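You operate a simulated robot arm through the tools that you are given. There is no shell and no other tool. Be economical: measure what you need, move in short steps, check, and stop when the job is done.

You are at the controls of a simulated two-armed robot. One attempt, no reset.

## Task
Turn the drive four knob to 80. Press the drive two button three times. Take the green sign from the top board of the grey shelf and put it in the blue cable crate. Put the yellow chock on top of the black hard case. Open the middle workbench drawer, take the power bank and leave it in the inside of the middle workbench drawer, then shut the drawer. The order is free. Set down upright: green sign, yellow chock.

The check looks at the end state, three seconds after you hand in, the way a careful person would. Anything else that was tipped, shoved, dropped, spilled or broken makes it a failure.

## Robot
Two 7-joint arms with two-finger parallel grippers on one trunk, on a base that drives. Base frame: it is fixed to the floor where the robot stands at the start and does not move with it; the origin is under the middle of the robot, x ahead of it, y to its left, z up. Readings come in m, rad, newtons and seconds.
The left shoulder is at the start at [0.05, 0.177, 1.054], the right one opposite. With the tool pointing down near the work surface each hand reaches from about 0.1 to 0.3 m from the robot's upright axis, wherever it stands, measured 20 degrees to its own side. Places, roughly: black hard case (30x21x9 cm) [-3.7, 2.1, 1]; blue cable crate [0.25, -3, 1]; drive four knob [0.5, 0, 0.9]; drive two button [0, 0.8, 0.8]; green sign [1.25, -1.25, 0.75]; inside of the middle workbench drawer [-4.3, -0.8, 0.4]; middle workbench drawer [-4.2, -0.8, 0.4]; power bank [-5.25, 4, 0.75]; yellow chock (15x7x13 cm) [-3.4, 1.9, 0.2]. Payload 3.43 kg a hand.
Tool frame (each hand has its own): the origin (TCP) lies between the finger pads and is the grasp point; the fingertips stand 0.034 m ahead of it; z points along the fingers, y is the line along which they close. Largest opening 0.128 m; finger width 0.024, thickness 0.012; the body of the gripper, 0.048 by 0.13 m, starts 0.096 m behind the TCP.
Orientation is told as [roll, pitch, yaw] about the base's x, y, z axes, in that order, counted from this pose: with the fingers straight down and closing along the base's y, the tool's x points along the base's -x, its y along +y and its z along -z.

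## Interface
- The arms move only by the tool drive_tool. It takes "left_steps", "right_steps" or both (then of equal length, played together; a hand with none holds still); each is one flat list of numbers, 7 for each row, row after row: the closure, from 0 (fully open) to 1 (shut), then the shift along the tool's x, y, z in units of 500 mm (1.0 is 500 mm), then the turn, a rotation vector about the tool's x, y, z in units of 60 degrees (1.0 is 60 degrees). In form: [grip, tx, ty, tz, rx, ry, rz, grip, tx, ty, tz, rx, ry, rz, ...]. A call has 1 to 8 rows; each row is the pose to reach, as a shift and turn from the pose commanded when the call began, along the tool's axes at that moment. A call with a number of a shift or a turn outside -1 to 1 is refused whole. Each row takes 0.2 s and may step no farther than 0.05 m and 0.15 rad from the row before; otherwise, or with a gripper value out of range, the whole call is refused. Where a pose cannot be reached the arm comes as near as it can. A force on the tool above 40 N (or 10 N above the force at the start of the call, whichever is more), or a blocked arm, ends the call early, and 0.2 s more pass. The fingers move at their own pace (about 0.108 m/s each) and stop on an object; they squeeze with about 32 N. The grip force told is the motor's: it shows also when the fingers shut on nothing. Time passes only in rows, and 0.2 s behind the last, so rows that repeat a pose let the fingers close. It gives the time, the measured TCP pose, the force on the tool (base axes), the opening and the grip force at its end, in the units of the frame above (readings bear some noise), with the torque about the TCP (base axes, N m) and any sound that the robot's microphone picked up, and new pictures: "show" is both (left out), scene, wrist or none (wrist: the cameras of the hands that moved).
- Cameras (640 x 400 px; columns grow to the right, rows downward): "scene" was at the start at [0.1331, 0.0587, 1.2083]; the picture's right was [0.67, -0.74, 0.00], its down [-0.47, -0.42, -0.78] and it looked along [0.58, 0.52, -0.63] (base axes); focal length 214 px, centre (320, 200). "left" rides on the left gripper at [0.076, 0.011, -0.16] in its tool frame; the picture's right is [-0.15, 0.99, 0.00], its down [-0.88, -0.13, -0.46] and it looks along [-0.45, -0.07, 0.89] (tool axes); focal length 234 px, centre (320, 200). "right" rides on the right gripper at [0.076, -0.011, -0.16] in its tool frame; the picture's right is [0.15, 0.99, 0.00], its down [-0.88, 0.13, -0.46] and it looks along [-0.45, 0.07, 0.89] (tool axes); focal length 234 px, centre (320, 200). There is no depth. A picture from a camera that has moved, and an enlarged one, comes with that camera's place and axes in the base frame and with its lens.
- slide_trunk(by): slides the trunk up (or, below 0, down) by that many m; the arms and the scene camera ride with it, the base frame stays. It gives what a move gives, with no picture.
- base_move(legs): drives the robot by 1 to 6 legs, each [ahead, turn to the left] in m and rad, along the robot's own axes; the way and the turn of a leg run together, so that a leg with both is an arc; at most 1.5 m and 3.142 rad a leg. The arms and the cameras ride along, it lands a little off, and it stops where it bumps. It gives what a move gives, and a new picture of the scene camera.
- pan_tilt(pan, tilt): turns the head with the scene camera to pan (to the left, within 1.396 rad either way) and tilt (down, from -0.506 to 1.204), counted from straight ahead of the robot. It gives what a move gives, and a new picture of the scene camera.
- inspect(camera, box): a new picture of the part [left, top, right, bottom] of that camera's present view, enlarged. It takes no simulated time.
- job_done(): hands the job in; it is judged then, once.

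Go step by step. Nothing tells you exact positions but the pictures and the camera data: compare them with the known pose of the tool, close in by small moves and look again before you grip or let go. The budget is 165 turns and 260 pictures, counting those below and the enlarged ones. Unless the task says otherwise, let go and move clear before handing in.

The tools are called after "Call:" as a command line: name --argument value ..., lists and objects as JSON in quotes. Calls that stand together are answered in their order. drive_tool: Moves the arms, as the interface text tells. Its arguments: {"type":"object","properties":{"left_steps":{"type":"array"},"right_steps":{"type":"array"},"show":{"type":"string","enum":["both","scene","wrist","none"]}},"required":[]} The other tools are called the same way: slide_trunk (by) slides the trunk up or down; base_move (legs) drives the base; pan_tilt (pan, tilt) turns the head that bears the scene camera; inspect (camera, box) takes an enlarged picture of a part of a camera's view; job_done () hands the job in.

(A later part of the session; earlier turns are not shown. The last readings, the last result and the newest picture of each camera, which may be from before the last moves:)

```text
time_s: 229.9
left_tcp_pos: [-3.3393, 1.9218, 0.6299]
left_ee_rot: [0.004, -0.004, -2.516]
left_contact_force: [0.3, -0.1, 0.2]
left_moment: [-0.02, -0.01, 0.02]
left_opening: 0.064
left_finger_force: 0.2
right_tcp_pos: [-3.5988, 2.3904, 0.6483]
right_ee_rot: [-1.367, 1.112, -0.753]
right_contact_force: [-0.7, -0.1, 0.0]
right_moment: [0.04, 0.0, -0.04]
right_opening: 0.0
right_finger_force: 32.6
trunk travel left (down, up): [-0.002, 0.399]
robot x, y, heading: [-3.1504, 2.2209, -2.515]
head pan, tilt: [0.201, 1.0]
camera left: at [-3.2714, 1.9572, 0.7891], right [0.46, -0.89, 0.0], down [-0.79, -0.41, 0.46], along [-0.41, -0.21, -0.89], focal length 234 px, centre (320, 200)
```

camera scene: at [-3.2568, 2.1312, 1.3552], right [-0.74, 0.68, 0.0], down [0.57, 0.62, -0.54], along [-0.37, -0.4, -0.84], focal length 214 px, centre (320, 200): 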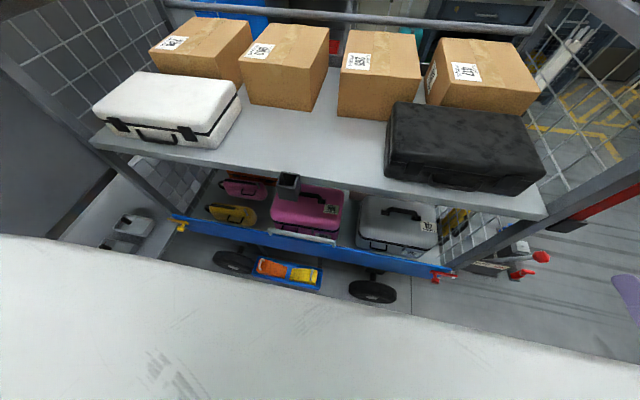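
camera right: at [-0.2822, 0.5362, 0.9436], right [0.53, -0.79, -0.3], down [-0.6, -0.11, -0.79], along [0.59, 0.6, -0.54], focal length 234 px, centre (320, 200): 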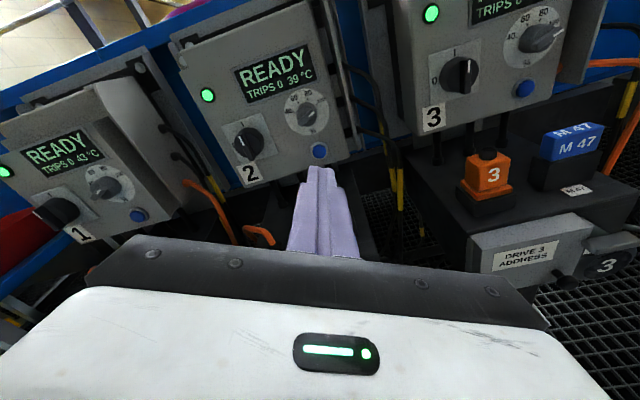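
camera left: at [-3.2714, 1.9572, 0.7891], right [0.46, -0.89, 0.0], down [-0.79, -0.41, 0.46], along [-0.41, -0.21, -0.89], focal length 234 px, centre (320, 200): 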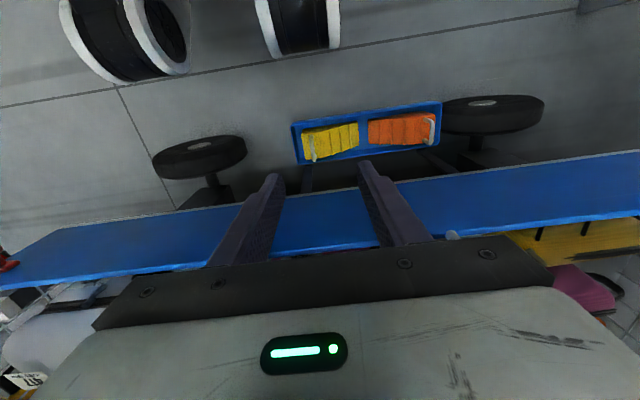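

Call:
drive_tool --left_steps '[0.5, -0.02, -0.01, 0.08, 0, 0, 0, 0.5, -0.04, -0.02, 0.16, 0, 0, 0, 0.5, -0.06, -0.03, 0.24, 0, 0, 0, 0.5, -0.08, -0.04, 0.32, 0, 0, 0, 0.5, -0.1, -0.05, 0.4, 0, 0, 0, 0.5, -0.122, -0.056, 0.48, 0, 0, 0, 0.5, -0.122, -0.056, 0.55, 0, 0, 0]' --show "wrist"

```text
time_s: 231.5
left_tcp_pos: [-3.3327, 1.8514, 0.4752]
left_ee_rot: [0.001, -0.004, -2.516]
left_contact_force: [0.0, -0.2, -0.1]
left_moment: [0.0, 0.02, 0.01]
left_opening: 0.0641
left_finger_force: 0.1
left hand out of reach, approached as far as the arm can: row 2, 3, 4, 5, 6, 7
right_tcp_pos: [-3.5991, 2.3902, 0.6473]
right_ee_rot: [-1.367, 1.112, -0.753]
right_contact_force: [-0.2, -0.2, -0.5]
right_moment: [-0.01, -0.01, 0.0]
right_opening: 0.0
right_finger_force: 32.6
trunk travel left (down, up): [-0.002, 0.399]
robot x, y, heading: [-3.155, 2.2201, -2.516]
head pan, tilt: [0.201, 1.0]
camera left: at [-3.2633, 1.8853, 0.634], right [0.46, -0.89, 0.0], down [-0.79, -0.41, 0.46], along [-0.41, -0.21, -0.89], focal length 234 px, centre (320, 200)
```

left: 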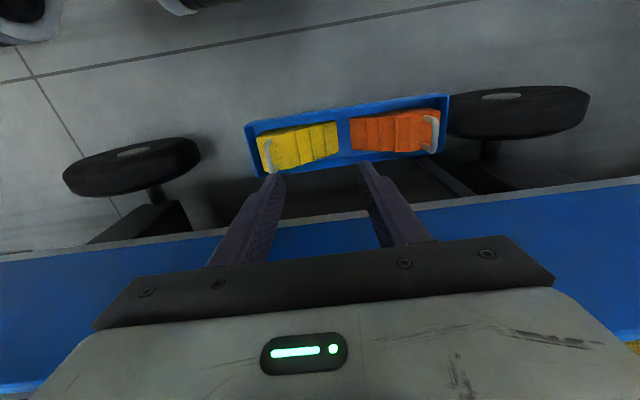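

Call:
drive_tool --left_steps '[0.5, 0, -0.03, 0, 0, 0, -0.14, 0.5, -0.02, -0.06, 0.03, 0, 0, -0.28, 0.5, -0.04, -0.1, 0.06, 0, 0, -0.42, 0.5, -0.06, -0.14, 0.1, 0, 0, -0.56, 0.5, -0.07, -0.14, 0.14, 0, 0, -0.7, 0.5, -0.07, -0.14, 0.18, 0, 0, -0.84, 0.5, -0.07, -0.14, 0.22, 0, 0, -0.98]' --show "wrist"

```text
time_s: 233.1
left_tcp_pos: [-3.3299, 1.8393, 0.4685]
left_ee_rot: [-0.003, -0.003, -1.486]
left_contact_force: [0.4, 0.3, -0.9]
left_moment: [0.0, 0.01, -0.03]
left_opening: 0.0639
left_finger_force: 0.0
left hand out of reach, approached as far as the arm can: row 1, 2, 3, 4, 5, 6, 7
right_tcp_pos: [-3.5983, 2.3898, 0.6478]
right_ee_rot: [-1.366, 1.111, -0.752]
right_contact_force: [-0.5, -0.1, 0.2]
right_moment: [0.01, 0.01, 0.0]
right_opening: 0.0
right_finger_force: 32.1
trunk travel left (down, up): [-0.002, 0.399]
robot x, y, heading: [-3.1509, 2.2247, -2.518]
head pan, tilt: [0.201, 1.0]
camera left: at [-3.3257, 1.9151, 0.6267], right [1.0, -0.06, 0.0], down [-0.05, -0.89, 0.46], along [-0.03, -0.46, -0.89], focal length 234 px, centre (320, 200)
```

left: 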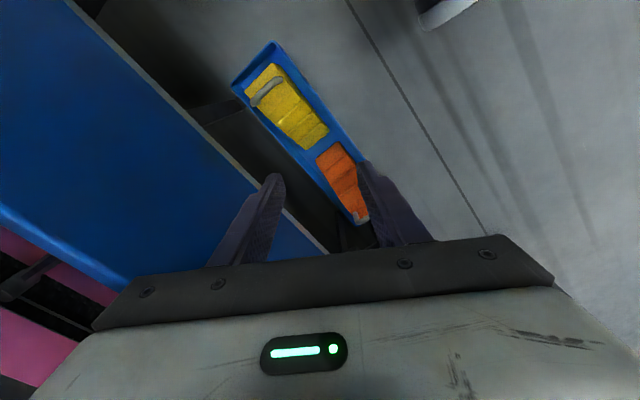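

Call:
drive_tool --left_steps '[0.5, 0.01, 0.04, -0.05, 0, 0, 0.14, 0.5, 0.04, 0.07, -0.1, 0, 0, 0.28, 0.5, 0.08, 0.1, -0.15, 0, 0, 0.42, 0.5, 0.12, 0.13, -0.2, 0, 0, 0.56, 0.5, 0.16, 0.14, -0.24, 0, 0, 0.7, 0.5, 0.2, 0.15, -0.28, 0, 0, 0.84, 0.5, 0.24, 0.16, -0.3, 0, 0, 0.98]' --show "none"

Call:
base_move --legs '[[0.1, 0]]'

```text
time_s: 234.7
left_tcp_pos: [-3.2756, 1.9642, 0.6167]
left_ee_rot: [0.005, 0.0, -2.517]
left_contact_force: [-0.2, -0.1, 0.5]
left_moment: [0.03, 0.0, -0.03]
left_opening: 0.0639
left_finger_force: 0.1
left hand out of reach, approached as far as the arm can: row 6, 7
right_tcp_pos: [-3.5993, 2.3897, 0.6481]
right_ee_rot: [-1.366, 1.112, -0.752]
right_contact_force: [0.9, -0.6, 0.7]
right_moment: [0.04, -0.01, 0.02]
right_opening: 0.0
right_finger_force: 31.6
trunk travel left (down, up): [-0.002, 0.399]
robot x, y, heading: [-3.1536, 2.2238, -2.512]
head pan, tilt: [0.201, 1.0]
```

```text
time_s: 235.9
left_tcp_pos: [-3.3335, 1.9272, 0.6168]
left_ee_rot: [0.008, 0.003, -2.517]
left_contact_force: [0.6, 0.4, 0.0]
left_moment: [0.01, -0.01, 0.01]
left_opening: 0.064
left_finger_force: 0.1
right_tcp_pos: [-3.6555, 2.3546, 0.6465]
right_ee_rot: [-1.373, 1.113, -0.754]
right_contact_force: [0.0, 0.0, 0.0]
right_moment: [-0.02, -0.01, -0.03]
right_opening: 0.0
right_finger_force: 32.7
trunk travel left (down, up): [-0.002, 0.399]
robot x, y, heading: [-3.2075, 2.1928, -2.519]
head pan, tilt: [0.201, 1.0]
stopped in leg 1: the robot was blocked; the commanded pose is now the measured one
camera scene: at [-3.3173, 2.0996, 0.9602], right [-0.73, 0.68, 0.0], down [0.57, 0.62, -0.54], along [-0.37, -0.4, -0.84], focal length 214 px, centre (320, 200)
```

scene: 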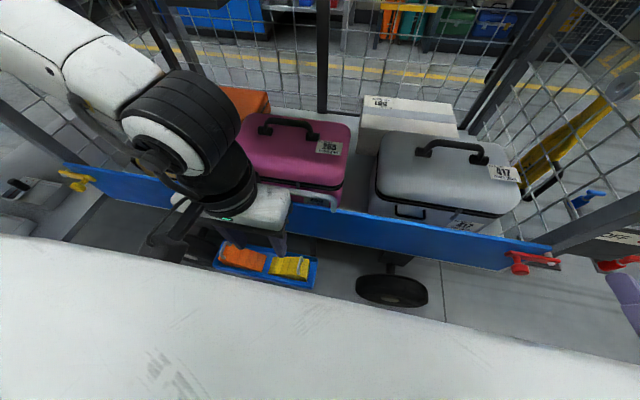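

Call:
base_move --legs '[[-0.012, 0]]'

Call:
drive_tool --left_steps '[0.5, 0, -0.02, 0.09, 0, 0, 0, 0.5, 0, -0.04, 0.18, 0, 0, 0, 0.5, 0, -0.055, 0.27, 0, 0, 0, 0.5, -0.02, -0.055, 0.36, 0, 0, 0, 0.5, -0.06, -0.055, 0.44, 0, 0, 0, 0.5, -0.1, -0.055, 0.51, 0, 0, 0, 0.5, -0.14, -0.055, 0.55, 0, 0, 0]' --show "wrist"

```text
time_s: 236.7
left_tcp_pos: [-3.3242, 1.9344, 0.617]
left_ee_rot: [0.008, 0.004, -2.517]
left_contact_force: [0.4, -0.6, 0.0]
left_moment: [-0.05, 0.04, -0.02]
left_opening: 0.064
left_finger_force: 0.1
right_tcp_pos: [-3.6477, 2.362, 0.6459]
right_ee_rot: [-1.374, 1.115, -0.753]
right_contact_force: [0.6, 0.8, -0.1]
right_moment: [-0.02, 0.02, -0.01]
right_opening: 0.0
right_finger_force: 32.1
trunk travel left (down, up): [-0.002, 0.399]
robot x, y, heading: [-3.2005, 2.1984, -2.522]
head pan, tilt: [0.201, 1.0]
camera scene: at [-3.3076, 2.1066, 0.9602], right [-0.73, 0.68, 0.0], down [0.57, 0.62, -0.54], along [-0.37, -0.4, -0.84], focal length 214 px, centre (320, 200)
```

scene: 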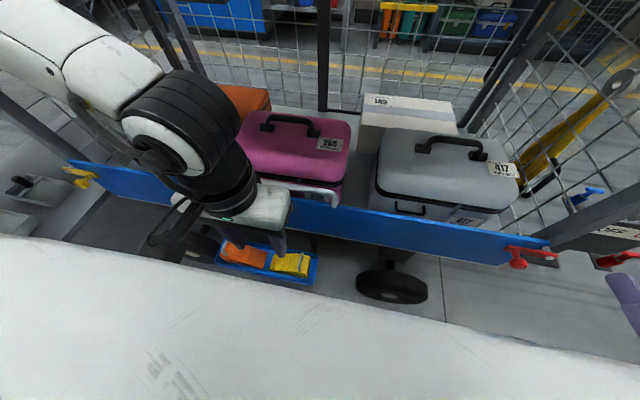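

```text
time_s: 238.3
left_tcp_pos: [-3.337, 1.8454, 0.4572]
left_ee_rot: [0.009, 0.002, -2.515]
left_contact_force: [-0.3, -0.2, 0.1]
left_moment: [0.01, 0.01, 0.04]
left_opening: 0.0638
left_finger_force: 0.0
left hand out of reach, approached as far as the arm can: row 2, 3, 4, 5, 6, 7
right_tcp_pos: [-3.649, 2.362, 0.6452]
right_ee_rot: [-1.373, 1.113, -0.755]
right_contact_force: [-0.3, 0.3, -0.1]
right_moment: [-0.01, -0.01, -0.03]
right_opening: 0.0
right_finger_force: 32.4
trunk travel left (down, up): [-0.002, 0.399]
robot x, y, heading: [-3.2007, 2.1974, -2.518]
head pan, tilt: [0.201, 1.0]
camera left: at [-3.2707, 1.8797, 0.6173], right [0.46, -0.89, 0.01], down [-0.79, -0.41, 0.45], along [-0.4, -0.21, -0.89], focal length 234 px, centre (320, 200)
```

left: 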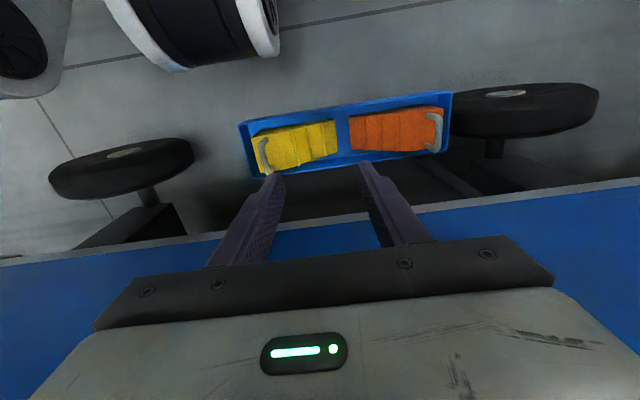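

Call:
drive_tool --left_steps '[0.5, 0.04, 0, 0, 0, 0, -0.14, 0.5, 0.08, 0, 0.03, 0, 0, -0.28, 0.5, 0.12, 0, 0.08, 0, 0, -0.42, 0.5, 0.14, 0, 0.14, 0, 0, -0.56, 0.5, 0.14, 0, 0.2, 0, 0, -0.7, 0.5, 0.14, 0, 0.26, 0, 0, -0.7, 0.5, 0.14, 0, 0.32, 0, 0, -0.7]' --show "scene"

```text
time_s: 239.9
left_tcp_pos: [-3.2592, 1.8446, 0.4291]
left_ee_rot: [0.007, -0.002, -1.783]
left_contact_force: [-0.3, 0.4, 0.4]
left_moment: [0.03, -0.03, 0.0]
left_opening: 0.064
left_finger_force: 0.1
left hand out of reach, approached as far as the arm can: row 2, 3, 4, 5, 6, 7
right_tcp_pos: [-3.6469, 2.3618, 0.6465]
right_ee_rot: [-1.374, 1.114, -0.754]
right_contact_force: [0.1, 0.1, 0.5]
right_moment: [0.01, -0.02, 0.02]
right_opening: 0.0
right_finger_force: 32.4
trunk travel left (down, up): [-0.002, 0.399]
robot x, y, heading: [-3.2029, 2.1955, -2.522]
head pan, tilt: [0.201, 1.0]
camera scene: at [-3.3075, 2.1067, 0.9602], right [-0.73, 0.68, 0.0], down [0.57, 0.62, -0.54], along [-0.37, -0.4, -0.84], focal length 214 px, centre (320, 200)
```

scene: 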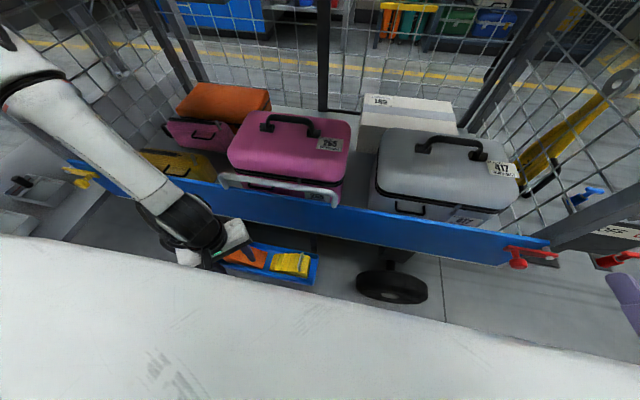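

Call:
pan_tilt --pan 1.2 --tilt 0.6

```text
time_s: 241.2
left_tcp_pos: [-3.2605, 1.8443, 0.429]
left_ee_rot: [0.009, -0.002, -1.784]
left_contact_force: [0.4, -0.9, -0.1]
left_moment: [0.01, -0.01, 0.01]
left_opening: 0.0638
left_finger_force: 0.0
right_tcp_pos: [-3.6477, 2.3624, 0.6458]
right_ee_rot: [-1.374, 1.114, -0.752]
right_contact_force: [-0.1, 0.3, 0.4]
right_moment: [0.01, -0.01, 0.01]
right_opening: 0.0001
right_finger_force: 32.3
trunk travel left (down, up): [-0.002, 0.399]
robot x, y, heading: [-3.2007, 2.1993, -2.521]
head pan, tilt: [1.201, 0.6]
camera scene: at [-3.2382, 2.0721, 0.9922], right [-0.97, -0.25, 0.0], down [-0.14, 0.55, -0.82], along [0.2, -0.8, -0.57], focal length 214 px, centre (320, 200)
```

scene: 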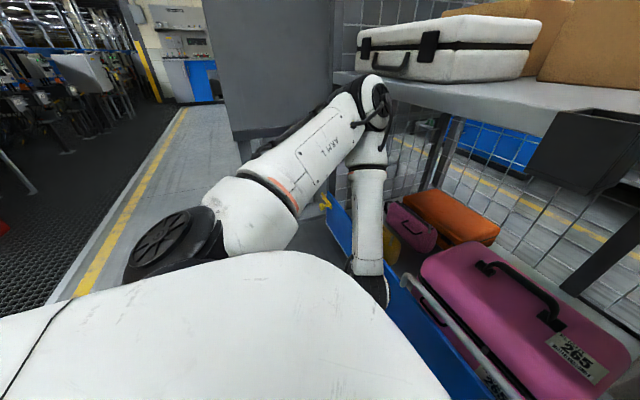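

Call:
drive_tool --left_steps '[0.5, 0, 0, -0.08, 0, 0, 0, 0.5, 0, 0, -0.16, 0, 0, 0, 0.5, 0, 0, -0.24, 0, 0, 0, 0.5, 0, 0, -0.32, 0, 0, 0, 0.5, 0, 0, -0.4, 0, 0, 0, 0.5, 0, 0, -0.48, 0, 0, 0, 0.5, 0, 0, -0.56, 0, 0, 0]' --show "none"

Call:
base_move --legs '[[-0.3, 0], [0, -1.305], [-0.326, 0], [0, 1.305]]'

Call:
pan_tilt --pan -0.3 --tilt 0.7

```text
time_s: 242.8
left_tcp_pos: [-3.2579, 1.8434, 0.7091]
left_ee_rot: [0.012, -0.003, -1.785]
left_contact_force: [-0.2, 0.1, 0.4]
left_moment: [-0.02, -0.01, 0.02]
left_opening: 0.0642
left_finger_force: 0.1
left hand out of reach, approached as far as the arm can: row 2, 3, 4, 5, 6
right_tcp_pos: [-3.6476, 2.3619, 0.6458]
right_ee_rot: [-1.374, 1.112, -0.753]
right_contact_force: [0.4, -0.3, 0.5]
right_moment: [-0.01, 0.02, -0.04]
right_opening: 0.0001
right_finger_force: 32.3
trunk travel left (down, up): [-0.002, 0.399]
robot x, y, heading: [-3.1995, 2.1967, -2.521]
head pan, tilt: [1.201, 0.6]
```

```text
time_s: 253.0
left_tcp_pos: [-2.788, 1.8057, 0.7077]
left_ee_rot: [0.009, -0.004, -1.839]
left_contact_force: [0.4, -0.2, 0.0]
left_moment: [-0.01, 0.01, 0.01]
left_opening: 0.0642
left_finger_force: 0.0
right_tcp_pos: [-3.1472, 2.3463, 0.646]
right_ee_rot: [-1.373, 1.112, -0.808]
right_contact_force: [0.7, 0.4, 0.4]
right_moment: [0.02, 0.02, -0.01]
right_opening: 0.0
right_finger_force: 31.9
trunk travel left (down, up): [-0.002, 0.399]
robot x, y, heading: [-2.7123, 2.1587, -2.578]
head pan, tilt: [1.201, 0.6]
camera scene: at [-2.7558, 2.0342, 0.9922], right [-0.98, -0.19, 0.0], down [-0.11, 0.55, -0.83], along [0.16, -0.81, -0.56], focal length 214 px, centre (320, 200)
```

scene: 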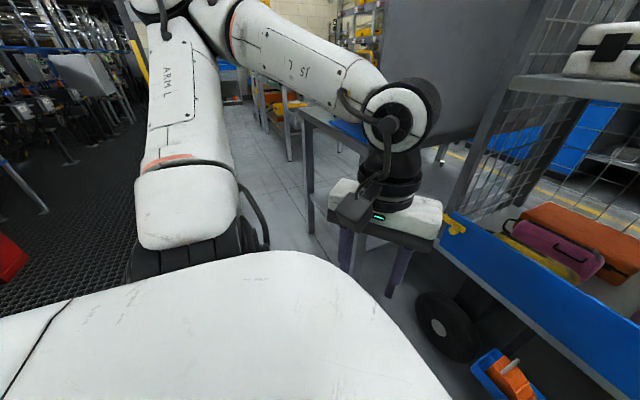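

```text
time_s: 254.6
left_tcp_pos: [-2.7879, 1.8059, 0.7077]
left_ee_rot: [0.009, -0.004, -1.84]
left_contact_force: [0.1, 0.3, 0.0]
left_moment: [-0.02, 0.02, 0.01]
left_opening: 0.0639
left_finger_force: 0.0
right_tcp_pos: [-3.1491, 2.3479, 0.6454]
right_ee_rot: [-1.375, 1.113, -0.807]
right_contact_force: [0.1, -0.1, -0.8]
right_moment: [0.01, -0.03, 0.0]
right_opening: 0.0
right_finger_force: 32.0
trunk travel left (down, up): [-0.002, 0.399]
robot x, y, heading: [-2.7142, 2.1586, -2.578]
head pan, tilt: [-0.3, 0.7]
camera scene: at [-2.8549, 2.0985, 0.9835], right [-0.26, 0.96, 0.0], down [0.62, 0.17, -0.76], along [-0.74, -0.2, -0.64], focal length 214 px, centre (320, 200)
```

scene: 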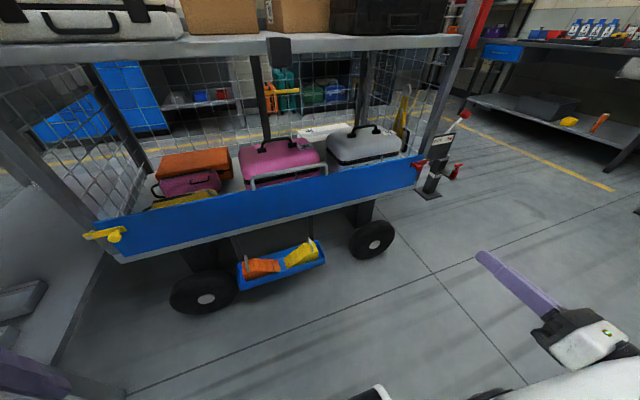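

Call:
drive_tool --right_steps '[0.6, -0.026, -0.054, 0.04, 0, 0, -0.087, 0.6, -0.052, -0.108, 0.08, 0, 0, -0.174, 0.6, -0.078, -0.162, 0.12, 0, 0, -0.26, 0.6, -0.104, -0.216, 0.16, 0, 0, -0.345, 0.6, -0.13, -0.27, 0.2, 0, 0, -0.431]' --show "none"

Call:
drive_tool --right_steps '[0.6, -0.06, 0, 0.02, 0, -0.13, 0, 0.6, -0.12, 0, 0.04, 0, -0.26, 0, 0.6, -0.18, 0, 0.06, 0, -0.39, 0, 0.6, -0.24, 0, 0.08, 0, -0.52, 0, 0.6, -0.3, 0, 0.1, 0, -0.65, 0, 0.6, -0.36, 0, 0.12, 0, -0.75, 0]' --show "both"

```text
time_s: 255.8
left_tcp_pos: [-2.7883, 1.8054, 0.7088]
left_ee_rot: [0.01, -0.004, -1.842]
left_contact_force: [0.3, 1.1, 1.0]
left_moment: [-0.02, 0.03, -0.01]
left_opening: 0.064
left_finger_force: 0.1
right_tcp_pos: [-3.1607, 2.1628, 0.6032]
right_ee_rot: [0.024, 1.487, 0.606]
right_contact_force: [0.7, 0.0, 0.2]
right_moment: [0.02, 0.01, 0.02]
right_opening: 0.0513
right_finger_force: 0.1
right hand out of reach, approached as far as the arm can: row 1, 2, 3, 4, 5
trunk travel left (down, up): [-0.002, 0.399]
robot x, y, heading: [-2.7171, 2.1556, -2.578]
head pan, tilt: [-0.3, 0.7]
```

```text
time_s: 256.7
left_tcp_pos: [-2.7883, 1.8049, 0.7092]
left_ee_rot: [0.008, -0.004, -1.84]
left_contact_force: [-0.4, -1.7, -0.7]
left_moment: [0.01, -0.02, 0.01]
left_opening: 0.064
left_finger_force: 0.1
right_tcp_pos: [-3.1357, 2.1931, 0.4812]
right_ee_rot: [0.135, 0.936, 0.731]
right_contact_force: [0.2, -0.6, -0.2]
right_moment: [0.0, 0.0, 0.04]
right_opening: 0.0514
right_finger_force: 0.0
right hand out of reach, approached as far as the arm can: row 4
trunk travel left (down, up): [-0.002, 0.399]
robot x, y, heading: [-2.7131, 2.1558, -2.574]
head pan, tilt: [-0.3, 0.7]
stopped in row 4 (right hand): the arm was blocked; the commanded pose is now the measured one
camera scene: at [-2.8549, 2.0986, 0.9836], right [-0.26, 0.96, 0.0], down [0.62, 0.17, -0.76], along [-0.74, -0.2, -0.64], focal length 214 px, centre (320, 200)
camera right: at [-3.0544, 2.2232, 0.6351], right [-0.64, 0.74, 0.2], down [0.63, 0.65, -0.43], along [-0.45, -0.15, -0.88], focal length 234 px, centre (320, 200)
```

scene: 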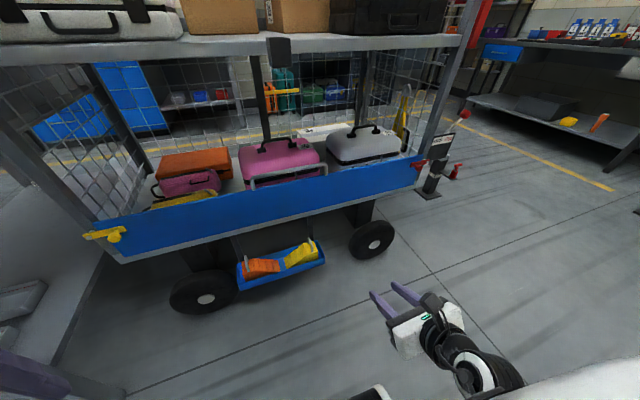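
right: 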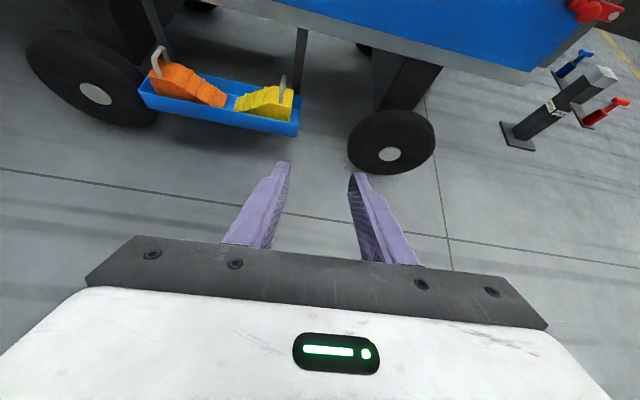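

Call:
drive_tool --right_steps '[0.6, -0.061, -0.044, 0.047, 0, 0, 0, 0.6, -0.122, -0.088, 0.094, 0, 0, 0, 0.6, -0.183, -0.132, 0.14, 0, 0, 0, 0.6, -0.244, -0.176, 0.187, 0, 0, 0, 0.6, -0.304, -0.22, 0.234, 0, 0, 0]' --show "both"

```text
time_s: 257.3
left_tcp_pos: [-2.7877, 1.8057, 0.7087]
left_ee_rot: [0.01, -0.003, -1.841]
left_contact_force: [-0.8, -0.2, -0.5]
left_moment: [0.02, 0.01, -0.01]
left_opening: 0.064
left_finger_force: 0.1
right_tcp_pos: [-3.1601, 2.1845, 0.5188]
right_ee_rot: [0.498, 1.09, 1.041]
right_contact_force: [-0.3, 0.9, -0.1]
right_moment: [0.0, -0.03, -0.01]
right_opening: 0.051
right_finger_force: 0.1
trunk travel left (down, up): [-0.002, 0.399]
robot x, y, heading: [-2.7166, 2.1566, -2.575]
head pan, tilt: [-0.3, 0.7]
stopped in row 2 (right hand): the arm was blocked; the commanded pose is now the measured one
camera scene: at [-2.8549, 2.0986, 0.9836], right [-0.26, 0.96, 0.0], down [0.62, 0.17, -0.76], along [-0.74, -0.2, -0.64], focal length 214 px, centre (320, 200)
camera right: at [-3.0436, 2.215, 0.6486], right [-0.57, 0.74, 0.35], down [0.5, 0.65, -0.57], along [-0.65, -0.15, -0.75], focal length 234 px, centre (320, 200)
```

scene: 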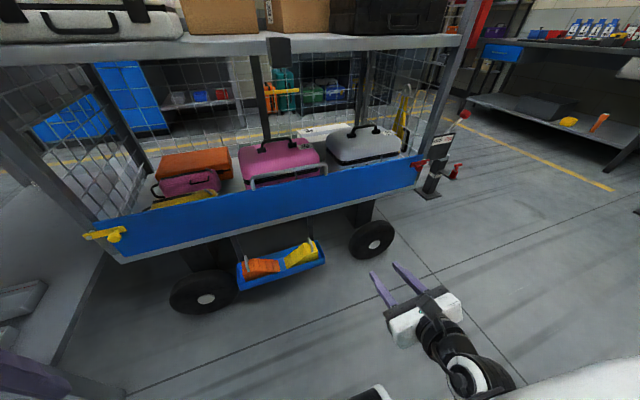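
right: 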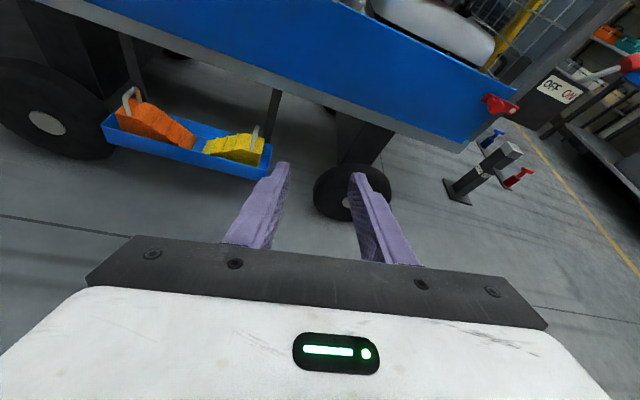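

Call:
drive_tool --right_steps '[0.6, 0, 0, 0.08, 0, 0, 0.05, 0.6, 0, 0, 0.16, 0, -0.05, 0.1, 0.6, -0.03, -0.01, 0.24, 0, -0.1, 0.15, 0.6, -0.07, -0.03, 0.32, 0, -0.15, 0.23, 0.6, -0.11, -0.045, 0.38, 0, -0.2, 0.23, 0.6, -0.146, -0.058, 0.42, 0, -0.2, 0.23]' --show "scene"

```text
time_s: 257.8
left_tcp_pos: [-2.788, 1.8055, 0.7088]
left_ee_rot: [0.01, -0.005, -1.839]
left_contact_force: [-0.5, -0.3, 0.8]
left_moment: [-0.01, 0.0, -0.03]
left_opening: 0.0643
left_finger_force: 0.1
right_tcp_pos: [-3.1539, 2.1969, 0.4998]
right_ee_rot: [0.464, 0.991, 1.02]
right_contact_force: [0.0, -0.6, 1.1]
right_moment: [0.01, 0.01, 0.04]
right_opening: 0.0513
right_finger_force: 0.1
right hand out of reach, approached as far as the arm can: row 2
trunk travel left (down, up): [-0.002, 0.399]
robot x, y, heading: [-2.7175, 2.1539, -2.576]
head pan, tilt: [-0.3, 0.7]
stopped in row 2 (right hand): the arm was blocked; the commanded pose is now the measured one
camera scene: at [-2.8549, 2.0986, 0.9836], right [-0.26, 0.96, 0.0], down [0.62, 0.17, -0.76], along [-0.74, -0.2, -0.64], focal length 214 px, centre (320, 200)
```

scene: 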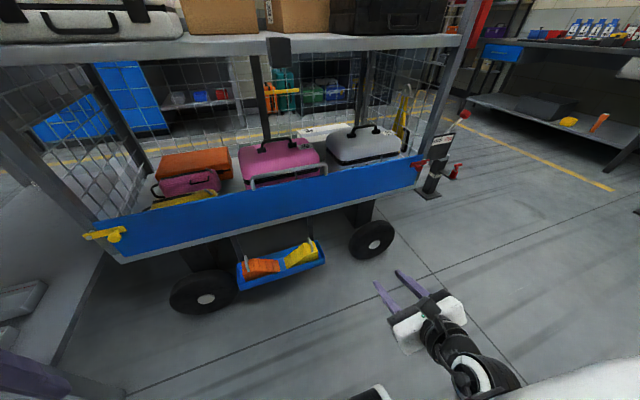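

Call:
pan_tilt --pan -1.1 --tilt 0.8

```text
time_s: 258.9
left_tcp_pos: [-2.7877, 1.806, 0.7085]
left_ee_rot: [0.007, -0.003, -1.838]
left_contact_force: [0.5, 0.6, -0.1]
left_moment: [-0.01, 0.01, 0.03]
left_opening: 0.064
left_finger_force: 0.1
right_tcp_pos: [-3.1529, 2.1999, 0.4974]
right_ee_rot: [0.462, 0.987, 1.019]
right_contact_force: [0.0, -0.9, 0.2]
right_moment: [-0.04, 0.0, 0.02]
right_opening: 0.051
right_finger_force: 0.2
trunk travel left (down, up): [-0.002, 0.399]
robot x, y, heading: [-2.714, 2.1556, -2.578]
head pan, tilt: [-1.1, 0.799]
camera scene: at [-2.8424, 2.1619, 0.9753], right [0.51, 0.86, 0.0], down [0.62, -0.36, -0.7], along [-0.6, 0.35, -0.72], focal length 214 px, centre (320, 200)
```

scene: 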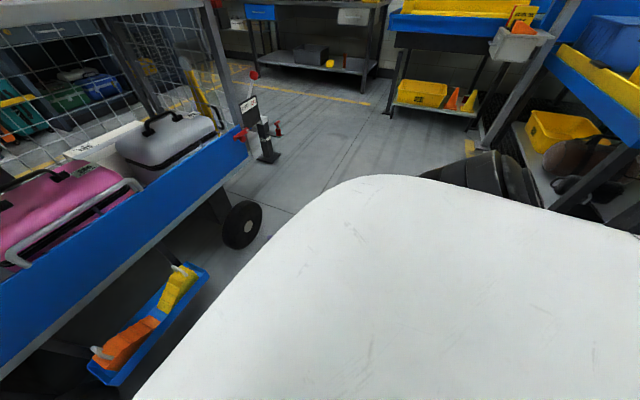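

Call:
drive_tool --right_steps '[0.6, -0.03, 0, 0.03, 0, 0, 0, 0.6, -0.06, 0, 0.06, 0, 0, 0, 0.6, -0.09, 0, 0.09, 0, 0, 0, 0.6, -0.12, 0, 0.12, 0, 0, 0, 0.6, -0.15, 0, 0.15, 0, 0, 0]' --show "none"

```text
time_s: 259.6
left_tcp_pos: [-2.7887, 1.8061, 0.7076]
left_ee_rot: [0.011, -0.003, -1.839]
left_contact_force: [0.1, -0.4, 0.4]
left_moment: [-0.01, -0.02, 0.03]
left_opening: 0.0641
left_finger_force: 0.1
right_tcp_pos: [-3.166, 2.1983, 0.5241]
right_ee_rot: [0.606, 1.084, 1.134]
right_contact_force: [-0.1, -0.3, 0.6]
right_moment: [0.0, 0.03, 0.01]
right_opening: 0.0512
right_finger_force: 0.1
trunk travel left (down, up): [-0.002, 0.399]
robot x, y, heading: [-2.7137, 2.1581, -2.579]
head pan, tilt: [-1.1, 0.799]
stopped in row 3 (right hand): the arm was blocked; the commanded pose is now the measured one
```

Call:
drive_tool --right_steps '[0.6, 0.02, 0, 0.06, 0, 0, 0, 0.6, 0.04, 0, 0.12, 0, 0, 0, 0.6, 0.06, 0, 0.18, 0, 0, 0, 0.6, 0.08, 0, 0.24, 0, 0, 0, 0.6, 0.1, 0, 0.3, 0, 0, 0]' --show "scene"

```text
time_s: 260.2
left_tcp_pos: [-2.7891, 1.8057, 0.7078]
left_ee_rot: [0.011, -0.003, -1.839]
left_contact_force: [0.0, 0.3, -0.6]
left_moment: [-0.01, 0.0, 0.0]
left_opening: 0.064
left_finger_force: 0.0
right_tcp_pos: [-3.1584, 2.2084, 0.5005]
right_ee_rot: [0.608, 0.942, 1.168]
right_contact_force: [-0.1, 0.3, 0.3]
right_moment: [-0.02, -0.02, 0.0]
right_opening: 0.0511
right_finger_force: 0.0
trunk travel left (down, up): [-0.002, 0.399]
robot x, y, heading: [-2.7128, 2.1549, -2.579]
head pan, tilt: [-1.1, 0.799]
stopped in row 2 (right hand): the arm was blocked; the commanded pose is now the measured one
camera scene: at [-2.8424, 2.162, 0.9753], right [0.51, 0.86, 0.0], down [0.62, -0.36, -0.7], along [-0.6, 0.35, -0.72], focal length 214 px, centre (320, 200)
```

scene: 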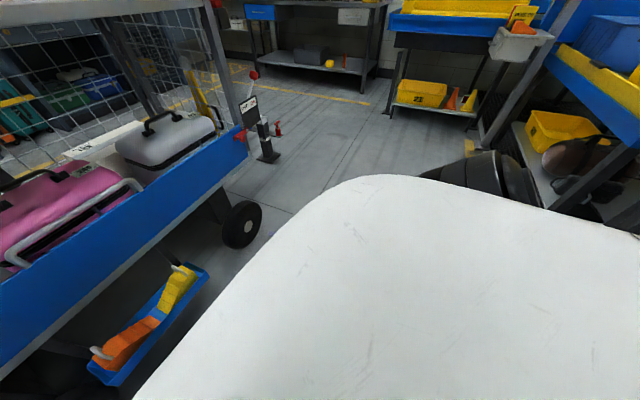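

Call:
drive_tool --right_steps '[0.6, 0.04, 0.04, -0.02, 0, 0, 0, 0.6, 0.08, 0.08, -0.04, 0, 0, 0, 0.6, 0.12, 0.12, -0.06, 0, 0, 0, 0.6, 0.16, 0.16, -0.08, 0, 0, 0, 0.6, 0.2, 0.2, -0.08, 0, 0, 0, 0.6, 0.24, 0.24, -0.08, 0, 0, 0]' --show "scene"

```text
time_s: 261.0
left_tcp_pos: [-2.7884, 1.8059, 0.708]
left_ee_rot: [0.01, -0.002, -1.839]
left_contact_force: [1.0, 0.8, 0.2]
left_moment: [0.0, 0.02, 0.0]
left_opening: 0.064
left_finger_force: 0.1
right_tcp_pos: [-3.137, 2.2412, 0.4713]
right_ee_rot: [0.326, 0.826, 0.911]
right_contact_force: [-1.0, 0.4, -0.3]
right_moment: [-0.01, -0.03, 0.01]
right_opening: 0.0512
right_finger_force: 0.1
right hand out of reach, approached as far as the arm can: row 1, 2, 3
trunk travel left (down, up): [-0.002, 0.399]
robot x, y, heading: [-2.713, 2.1575, -2.571]
head pan, tilt: [-1.1, 0.799]
stopped in row 3 (right hand): the arm was blocked; the commanded pose is now the measured one
camera scene: at [-2.8424, 2.1619, 0.9753], right [0.51, 0.86, 0.0], down [0.62, -0.36, -0.7], along [-0.6, 0.35, -0.72], focal length 214 px, centre (320, 200)
```

scene: 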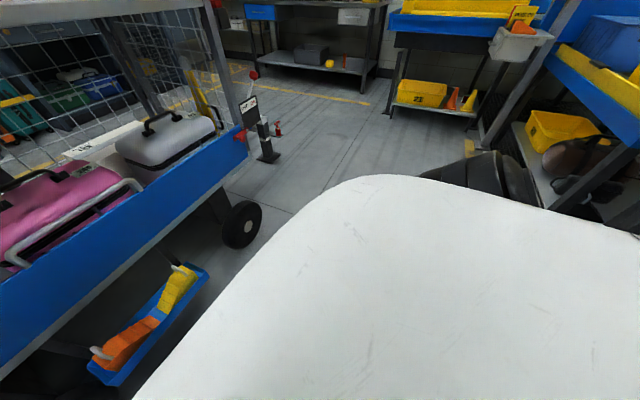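

Call:
drive_tool --right_steps '[0.6, 0.03, -0.02, 0.02, 0, 0.13, 0, 0.6, 0.06, -0.04, 0.04, 0, 0.26, 0, 0.6, 0.1, -0.06, 0.06, 0, 0.39, 0, 0.6, 0.14, -0.08, 0.08, 0, 0.52, 0, 0.6, 0.18, -0.1, 0.1, 0, 0.65, 0]' --show "none"

```text
time_s: 262.2
left_tcp_pos: [-2.7876, 1.8055, 0.7091]
left_ee_rot: [0.009, -0.004, -1.841]
left_contact_force: [0.1, 0.8, 0.0]
left_moment: [0.0, 0.01, 0.01]
left_opening: 0.064
left_finger_force: 0.1
right_tcp_pos: [-3.1763, 2.1351, 0.494]
right_ee_rot: [1.389, 1.347, 2.049]
right_contact_force: [-0.2, 0.9, 1.2]
right_moment: [0.02, -0.01, -0.03]
right_opening: 0.0512
right_finger_force: 0.1
trunk travel left (down, up): [-0.002, 0.399]
robot x, y, heading: [-2.7147, 2.1561, -2.58]
head pan, tilt: [-1.1, 0.799]
```

Call:
drive_tool --right_steps '[0.6, -0.08, 0, 0.03, 0, 0, 0, 0.6, -0.16, 0, 0.06, 0, 0, 0, 0.6, -0.24, 0, 0.09, 0, 0, 0, 0.6, -0.32, 0, 0.12, 0, 0, 0, 0.6, -0.4, 0, 0.15, 0, 0, 0]' --show "wrist"

```text
time_s: 263.4
left_tcp_pos: [-2.7876, 1.8052, 0.7082]
left_ee_rot: [0.008, -0.002, -1.837]
left_contact_force: [0.9, -0.6, 0.7]
left_moment: [0.01, 0.03, 0.01]
left_opening: 0.064
left_finger_force: 0.1
right_tcp_pos: [-3.2559, 2.131, 0.2927]
right_ee_rot: [1.401, 1.348, 2.064]
right_contact_force: [-0.8, 0.8, -0.5]
right_moment: [0.02, 0.0, 0.01]
right_opening: 0.0512
right_finger_force: 0.2
trunk travel left (down, up): [-0.002, 0.399]
robot x, y, heading: [-2.7113, 2.1583, -2.579]
head pan, tilt: [-1.1, 0.799]
camera right: at [-3.1167, 2.2057, 0.3703], right [-0.58, 0.73, 0.36], down [0.19, 0.55, -0.81], along [-0.79, -0.41, -0.46], focal length 234 px, centre (320, 200)
```

right: 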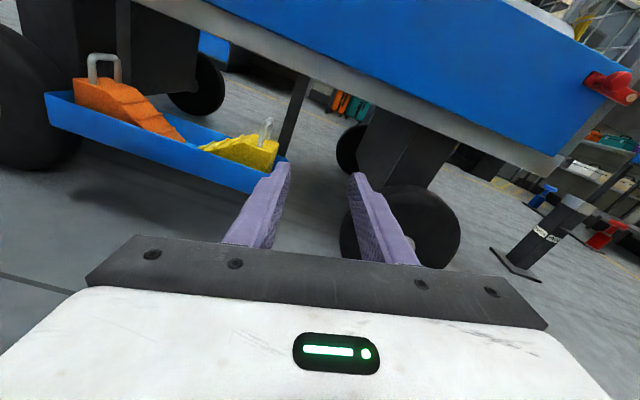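

Call:
inspect --camera "right" --box '[180, 90, 340, 190]'

```text
4.00 times, centred on (260, 140) of right
camera zoom: at [-3.1167, 2.2057, 0.3703], right [-0.58, 0.73, 0.36], down [0.19, 0.55, -0.81], along [-0.79, -0.41, -0.46], focal length 937 px, centre (560, 440)
```

zoom: 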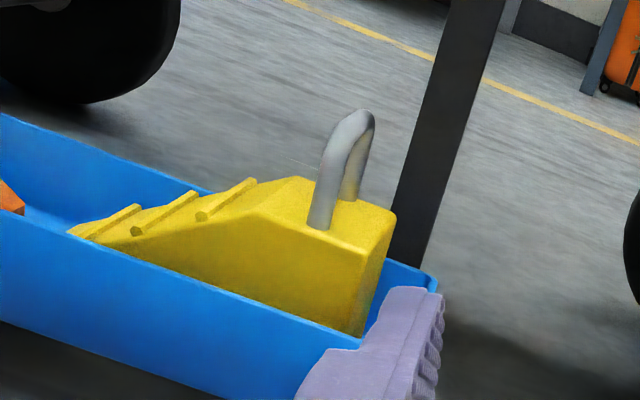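

Call:
drive_tool --right_steps '[0.6, -0.006, -0.05, 0, 0, 0, 0.053, 0.6, -0.012, -0.1, 0, 0, 0, 0.106, 0.6, -0.02, -0.15, 0, 0, 0, 0.16, 0.6, -0.031, -0.19, 0, 0, 0, 0.211]' --show "none"

Call:
base_move --legs '[[0.16, 0]]'

Call:
inspect --camera "right" --box '[160, 50, 480, 250]'

```text
time_s: 264.4
left_tcp_pos: [-2.7884, 1.8048, 0.709]
left_ee_rot: [0.009, -0.002, -1.839]
left_contact_force: [0.2, -0.5, -0.7]
left_moment: [-0.01, 0.01, -0.01]
left_opening: 0.0641
left_finger_force: 0.2
right_tcp_pos: [-3.217, 2.0736, 0.2594]
right_ee_rot: [0.652, 1.525, 1.298]
right_contact_force: [-0.7, -0.8, 0.4]
right_moment: [0.0, 0.0, -0.01]
right_opening: 0.0513
right_finger_force: 0.0
trunk travel left (down, up): [-0.002, 0.399]
robot x, y, heading: [-2.7137, 2.1569, -2.574]
head pan, tilt: [-1.1, 0.799]
```

```text
time_s: 265.8
left_tcp_pos: [-2.9242, 1.7193, 0.7086]
left_ee_rot: [0.011, -0.003, -1.839]
left_contact_force: [0.1, 0.0, 0.8]
left_moment: [-0.01, 0.0, 0.03]
left_opening: 0.0641
left_finger_force: 0.0
right_tcp_pos: [-3.3519, 1.9864, 0.2603]
right_ee_rot: [0.655, 1.527, 1.302]
right_contact_force: [-0.7, 0.6, 0.3]
right_moment: [-0.05, 0.01, 0.02]
right_opening: 0.0511
right_finger_force: 0.0
trunk travel left (down, up): [-0.002, 0.399]
robot x, y, heading: [-2.849, 2.0708, -2.573]
head pan, tilt: [-1.1, 0.799]
camera scene: at [-2.9781, 2.0758, 0.9752], right [0.51, 0.86, 0.0], down [0.62, -0.37, -0.7], along [-0.6, 0.35, -0.72], focal length 214 px, centre (320, 200)
```

scene: 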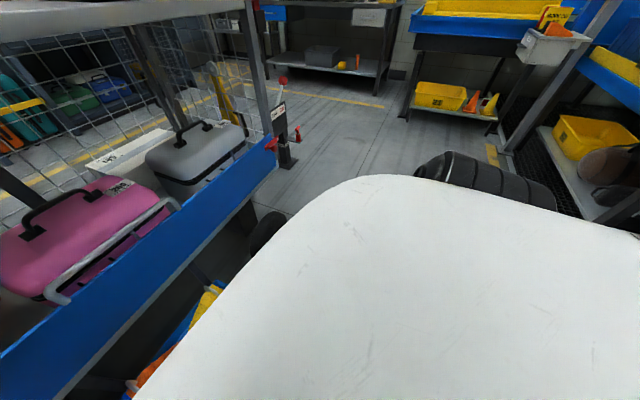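

```text
2.00 times, centred on (320, 150) of right
camera zoom: at [-3.22, 2.0711, 0.3414], right [-0.6, 0.78, 0.17], down [0.29, 0.42, -0.86], along [-0.74, -0.47, -0.48], focal length 468 px, centre (320, 300)
```

zoom: 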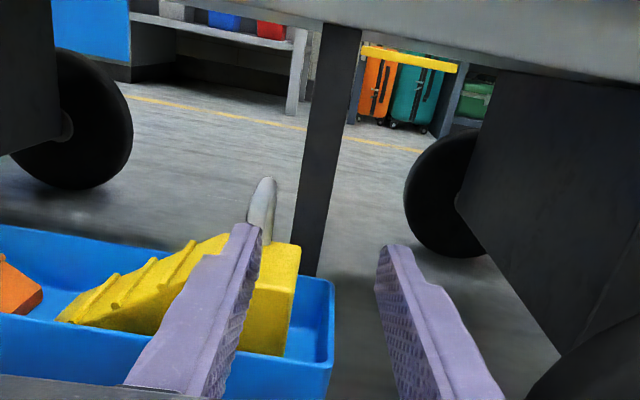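

Call:
drive_tool --right_steps '[0.6, 0.01, 0, -0.06, 0, 0, 0, 0.6, 0.01, -0.066, -0.06, 0, 0, 0, 0.6, -0.008, -0.066, -0.03, 0, 0, 0]' --show "none"

Call:
inspect --camera "right" --box '[160, 50, 480, 250]'

```text
time_s: 266.8
left_tcp_pos: [-2.9237, 1.7183, 0.706]
left_ee_rot: [0.01, -0.004, -1.838]
left_contact_force: [-0.2, 0.8, -0.7]
left_moment: [-0.01, 0.0, 0.0]
left_opening: 0.064
left_finger_force: 0.1
right_tcp_pos: [-3.3484, 2.0027, 0.2535]
right_ee_rot: [1.239, 1.469, 1.869]
right_contact_force: [-0.2, 0.8, 0.0]
right_moment: [0.0, -0.03, 0.01]
right_opening: 0.0514
right_finger_force: 0.2
trunk travel left (down, up): [-0.002, 0.399]
robot x, y, heading: [-2.8528, 2.0681, -2.577]
head pan, tilt: [-1.1, 0.799]
stopped in row 3 (right hand): the arm was blocked; the commanded pose is now the measured one
```

```text
2.00 times, centred on (320, 150) of right
camera zoom: at [-3.2114, 2.0813, 0.3335], right [-0.58, 0.78, 0.24], down [0.27, 0.46, -0.85], along [-0.77, -0.43, -0.47], focal length 468 px, centre (320, 300)
```

zoom: 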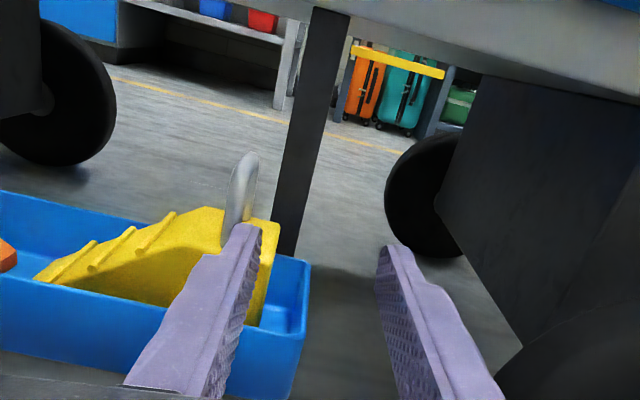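

Call:
base_move --legs '[[-0.2, 0], [0, 0.235], [0.2, 0], [0, -0.235]]'

Call:
inspect --camera "right" --box '[160, 50, 480, 250]'

```text
time_s: 271.3
left_tcp_pos: [-2.8948, 1.6793, 0.7091]
left_ee_rot: [0.01, -0.002, -1.839]
left_contact_force: [-0.1, -0.4, -0.3]
left_moment: [0.01, -0.03, -0.01]
left_opening: 0.0642
left_finger_force: 0.1
right_tcp_pos: [-3.3186, 1.963, 0.2548]
right_ee_rot: [1.229, 1.469, 1.863]
right_contact_force: [-0.4, 0.4, -0.6]
right_moment: [0.0, 0.01, -0.02]
right_opening: 0.0513
right_finger_force: 0.0
trunk travel left (down, up): [-0.002, 0.399]
robot x, y, heading: [-2.8166, 2.0309, -2.575]
head pan, tilt: [-1.1, 0.799]
camera scene: at [-2.9496, 2.0369, 0.9752], right [0.51, 0.86, 0.0], down [0.62, -0.36, -0.7], along [-0.6, 0.35, -0.72], focal length 214 px, centre (320, 200)
```

scene: 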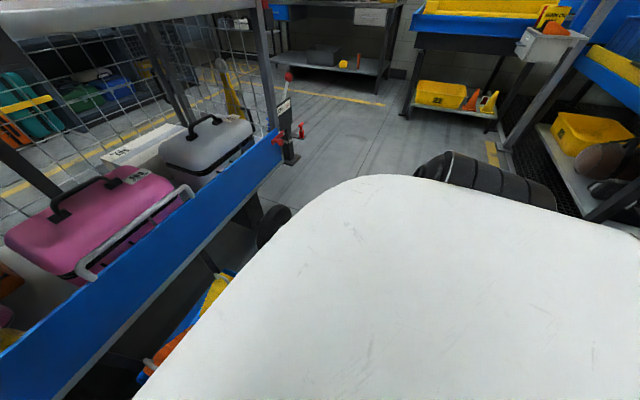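

```text
2.00 times, centred on (320, 150) of right
camera zoom: at [-3.1822, 2.0423, 0.3343], right [-0.58, 0.78, 0.24], down [0.26, 0.46, -0.85], along [-0.77, -0.43, -0.47], focal length 468 px, centre (320, 300)
```

zoom: 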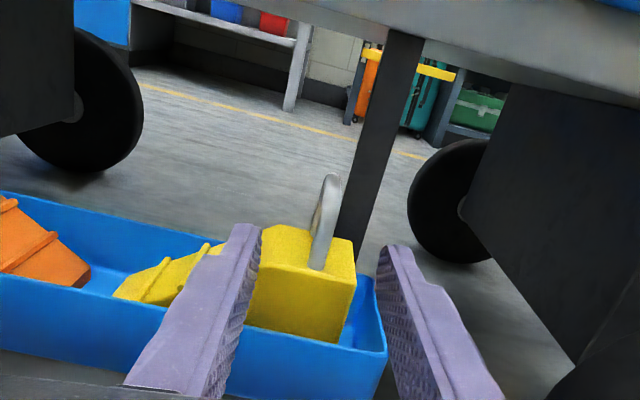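

Call:
drive_tool --right_steps '[0.6, 0, 0.002, 0.05, 0, 0, 0, 0.6, 0, 0.004, 0.1, 0, 0, 0, 0.6, 0, 0.006, 0.15, 0, 0, 0, 0.6, 0, 0.008, 0.2, 0, 0, 0]' --show "none"

Call:
inspect --camera "right" --box '[160, 50, 480, 250]'

```text
time_s: 272.5
left_tcp_pos: [-2.8948, 1.6803, 0.7083]
left_ee_rot: [0.008, -0.004, -1.837]
left_contact_force: [-0.1, 0.5, 0.8]
left_moment: [-0.02, 0.03, -0.01]
left_opening: 0.0643
left_finger_force: 0.0
right_tcp_pos: [-3.3931, 1.957, 0.2573]
right_ee_rot: [1.222, 1.414, 1.841]
right_contact_force: [1.8, -0.6, 2.0]
right_moment: [-0.06, -0.03, 0.1]
right_opening: 0.0519
right_finger_force: 0.6
right hand out of reach, approached as far as the arm can: row 3, 4
trunk travel left (down, up): [-0.002, 0.399]
robot x, y, heading: [-2.8214, 2.0338, -2.578]
head pan, tilt: [-1.1, 0.799]
stopped in row 4 (right hand): the arm was blocked; the commanded pose is now the measured one
```

```text
2.00 times, centred on (320, 150) of right
camera zoom: at [-3.2537, 2.0296, 0.3386], right [-0.57, 0.77, 0.29], down [0.26, 0.5, -0.83], along [-0.78, -0.39, -0.48], focal length 468 px, centre (320, 300)
```

zoom: 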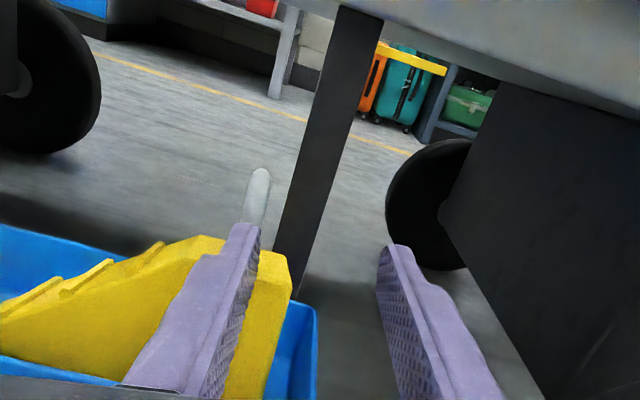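

Call:
drive_tool --right_steps '[0.6, 0, 0.0, -0.05, 0, 0, 0, 0.6, 0, -0.02, -0.1, 0, 0, 0, 0.6, 0, -0.06, -0.14, 0, 0, -0.04, 0.6, 0, -0.08, -0.16, 0, 0, -0.07]' --show "none"

Call:
inspect --camera "right" --box '[160, 50, 480, 250]'

```text
time_s: 273.5
left_tcp_pos: [-2.8949, 1.6811, 0.7083]
left_ee_rot: [0.01, -0.003, -1.838]
left_contact_force: [-1.1, 0.3, 0.2]
left_moment: [-0.02, 0.0, 0.02]
left_opening: 0.064
left_finger_force: 0.0
right_tcp_pos: [-3.3186, 1.9758, 0.2595]
right_ee_rot: [1.41, 1.335, 2.017]
right_contact_force: [0.0, -1.2, 0.8]
right_moment: [0.0, -0.02, -0.02]
right_opening: 0.0512
right_finger_force: 0.0
trunk travel left (down, up): [-0.002, 0.399]
robot x, y, heading: [-2.8202, 2.0339, -2.572]
head pan, tilt: [-1.1, 0.799]
```

```text
2.00 times, centred on (320, 150) of right
camera zoom: at [-3.1742, 2.0416, 0.3381], right [-0.54, 0.76, 0.37], down [0.21, 0.55, -0.81], along [-0.82, -0.36, -0.46], focal length 468 px, centre (320, 300)
```

zoom: 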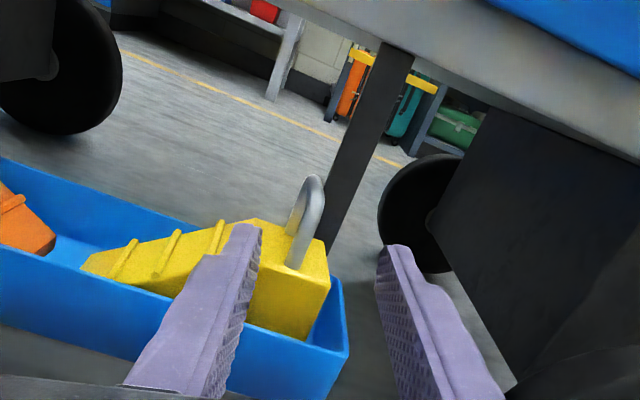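

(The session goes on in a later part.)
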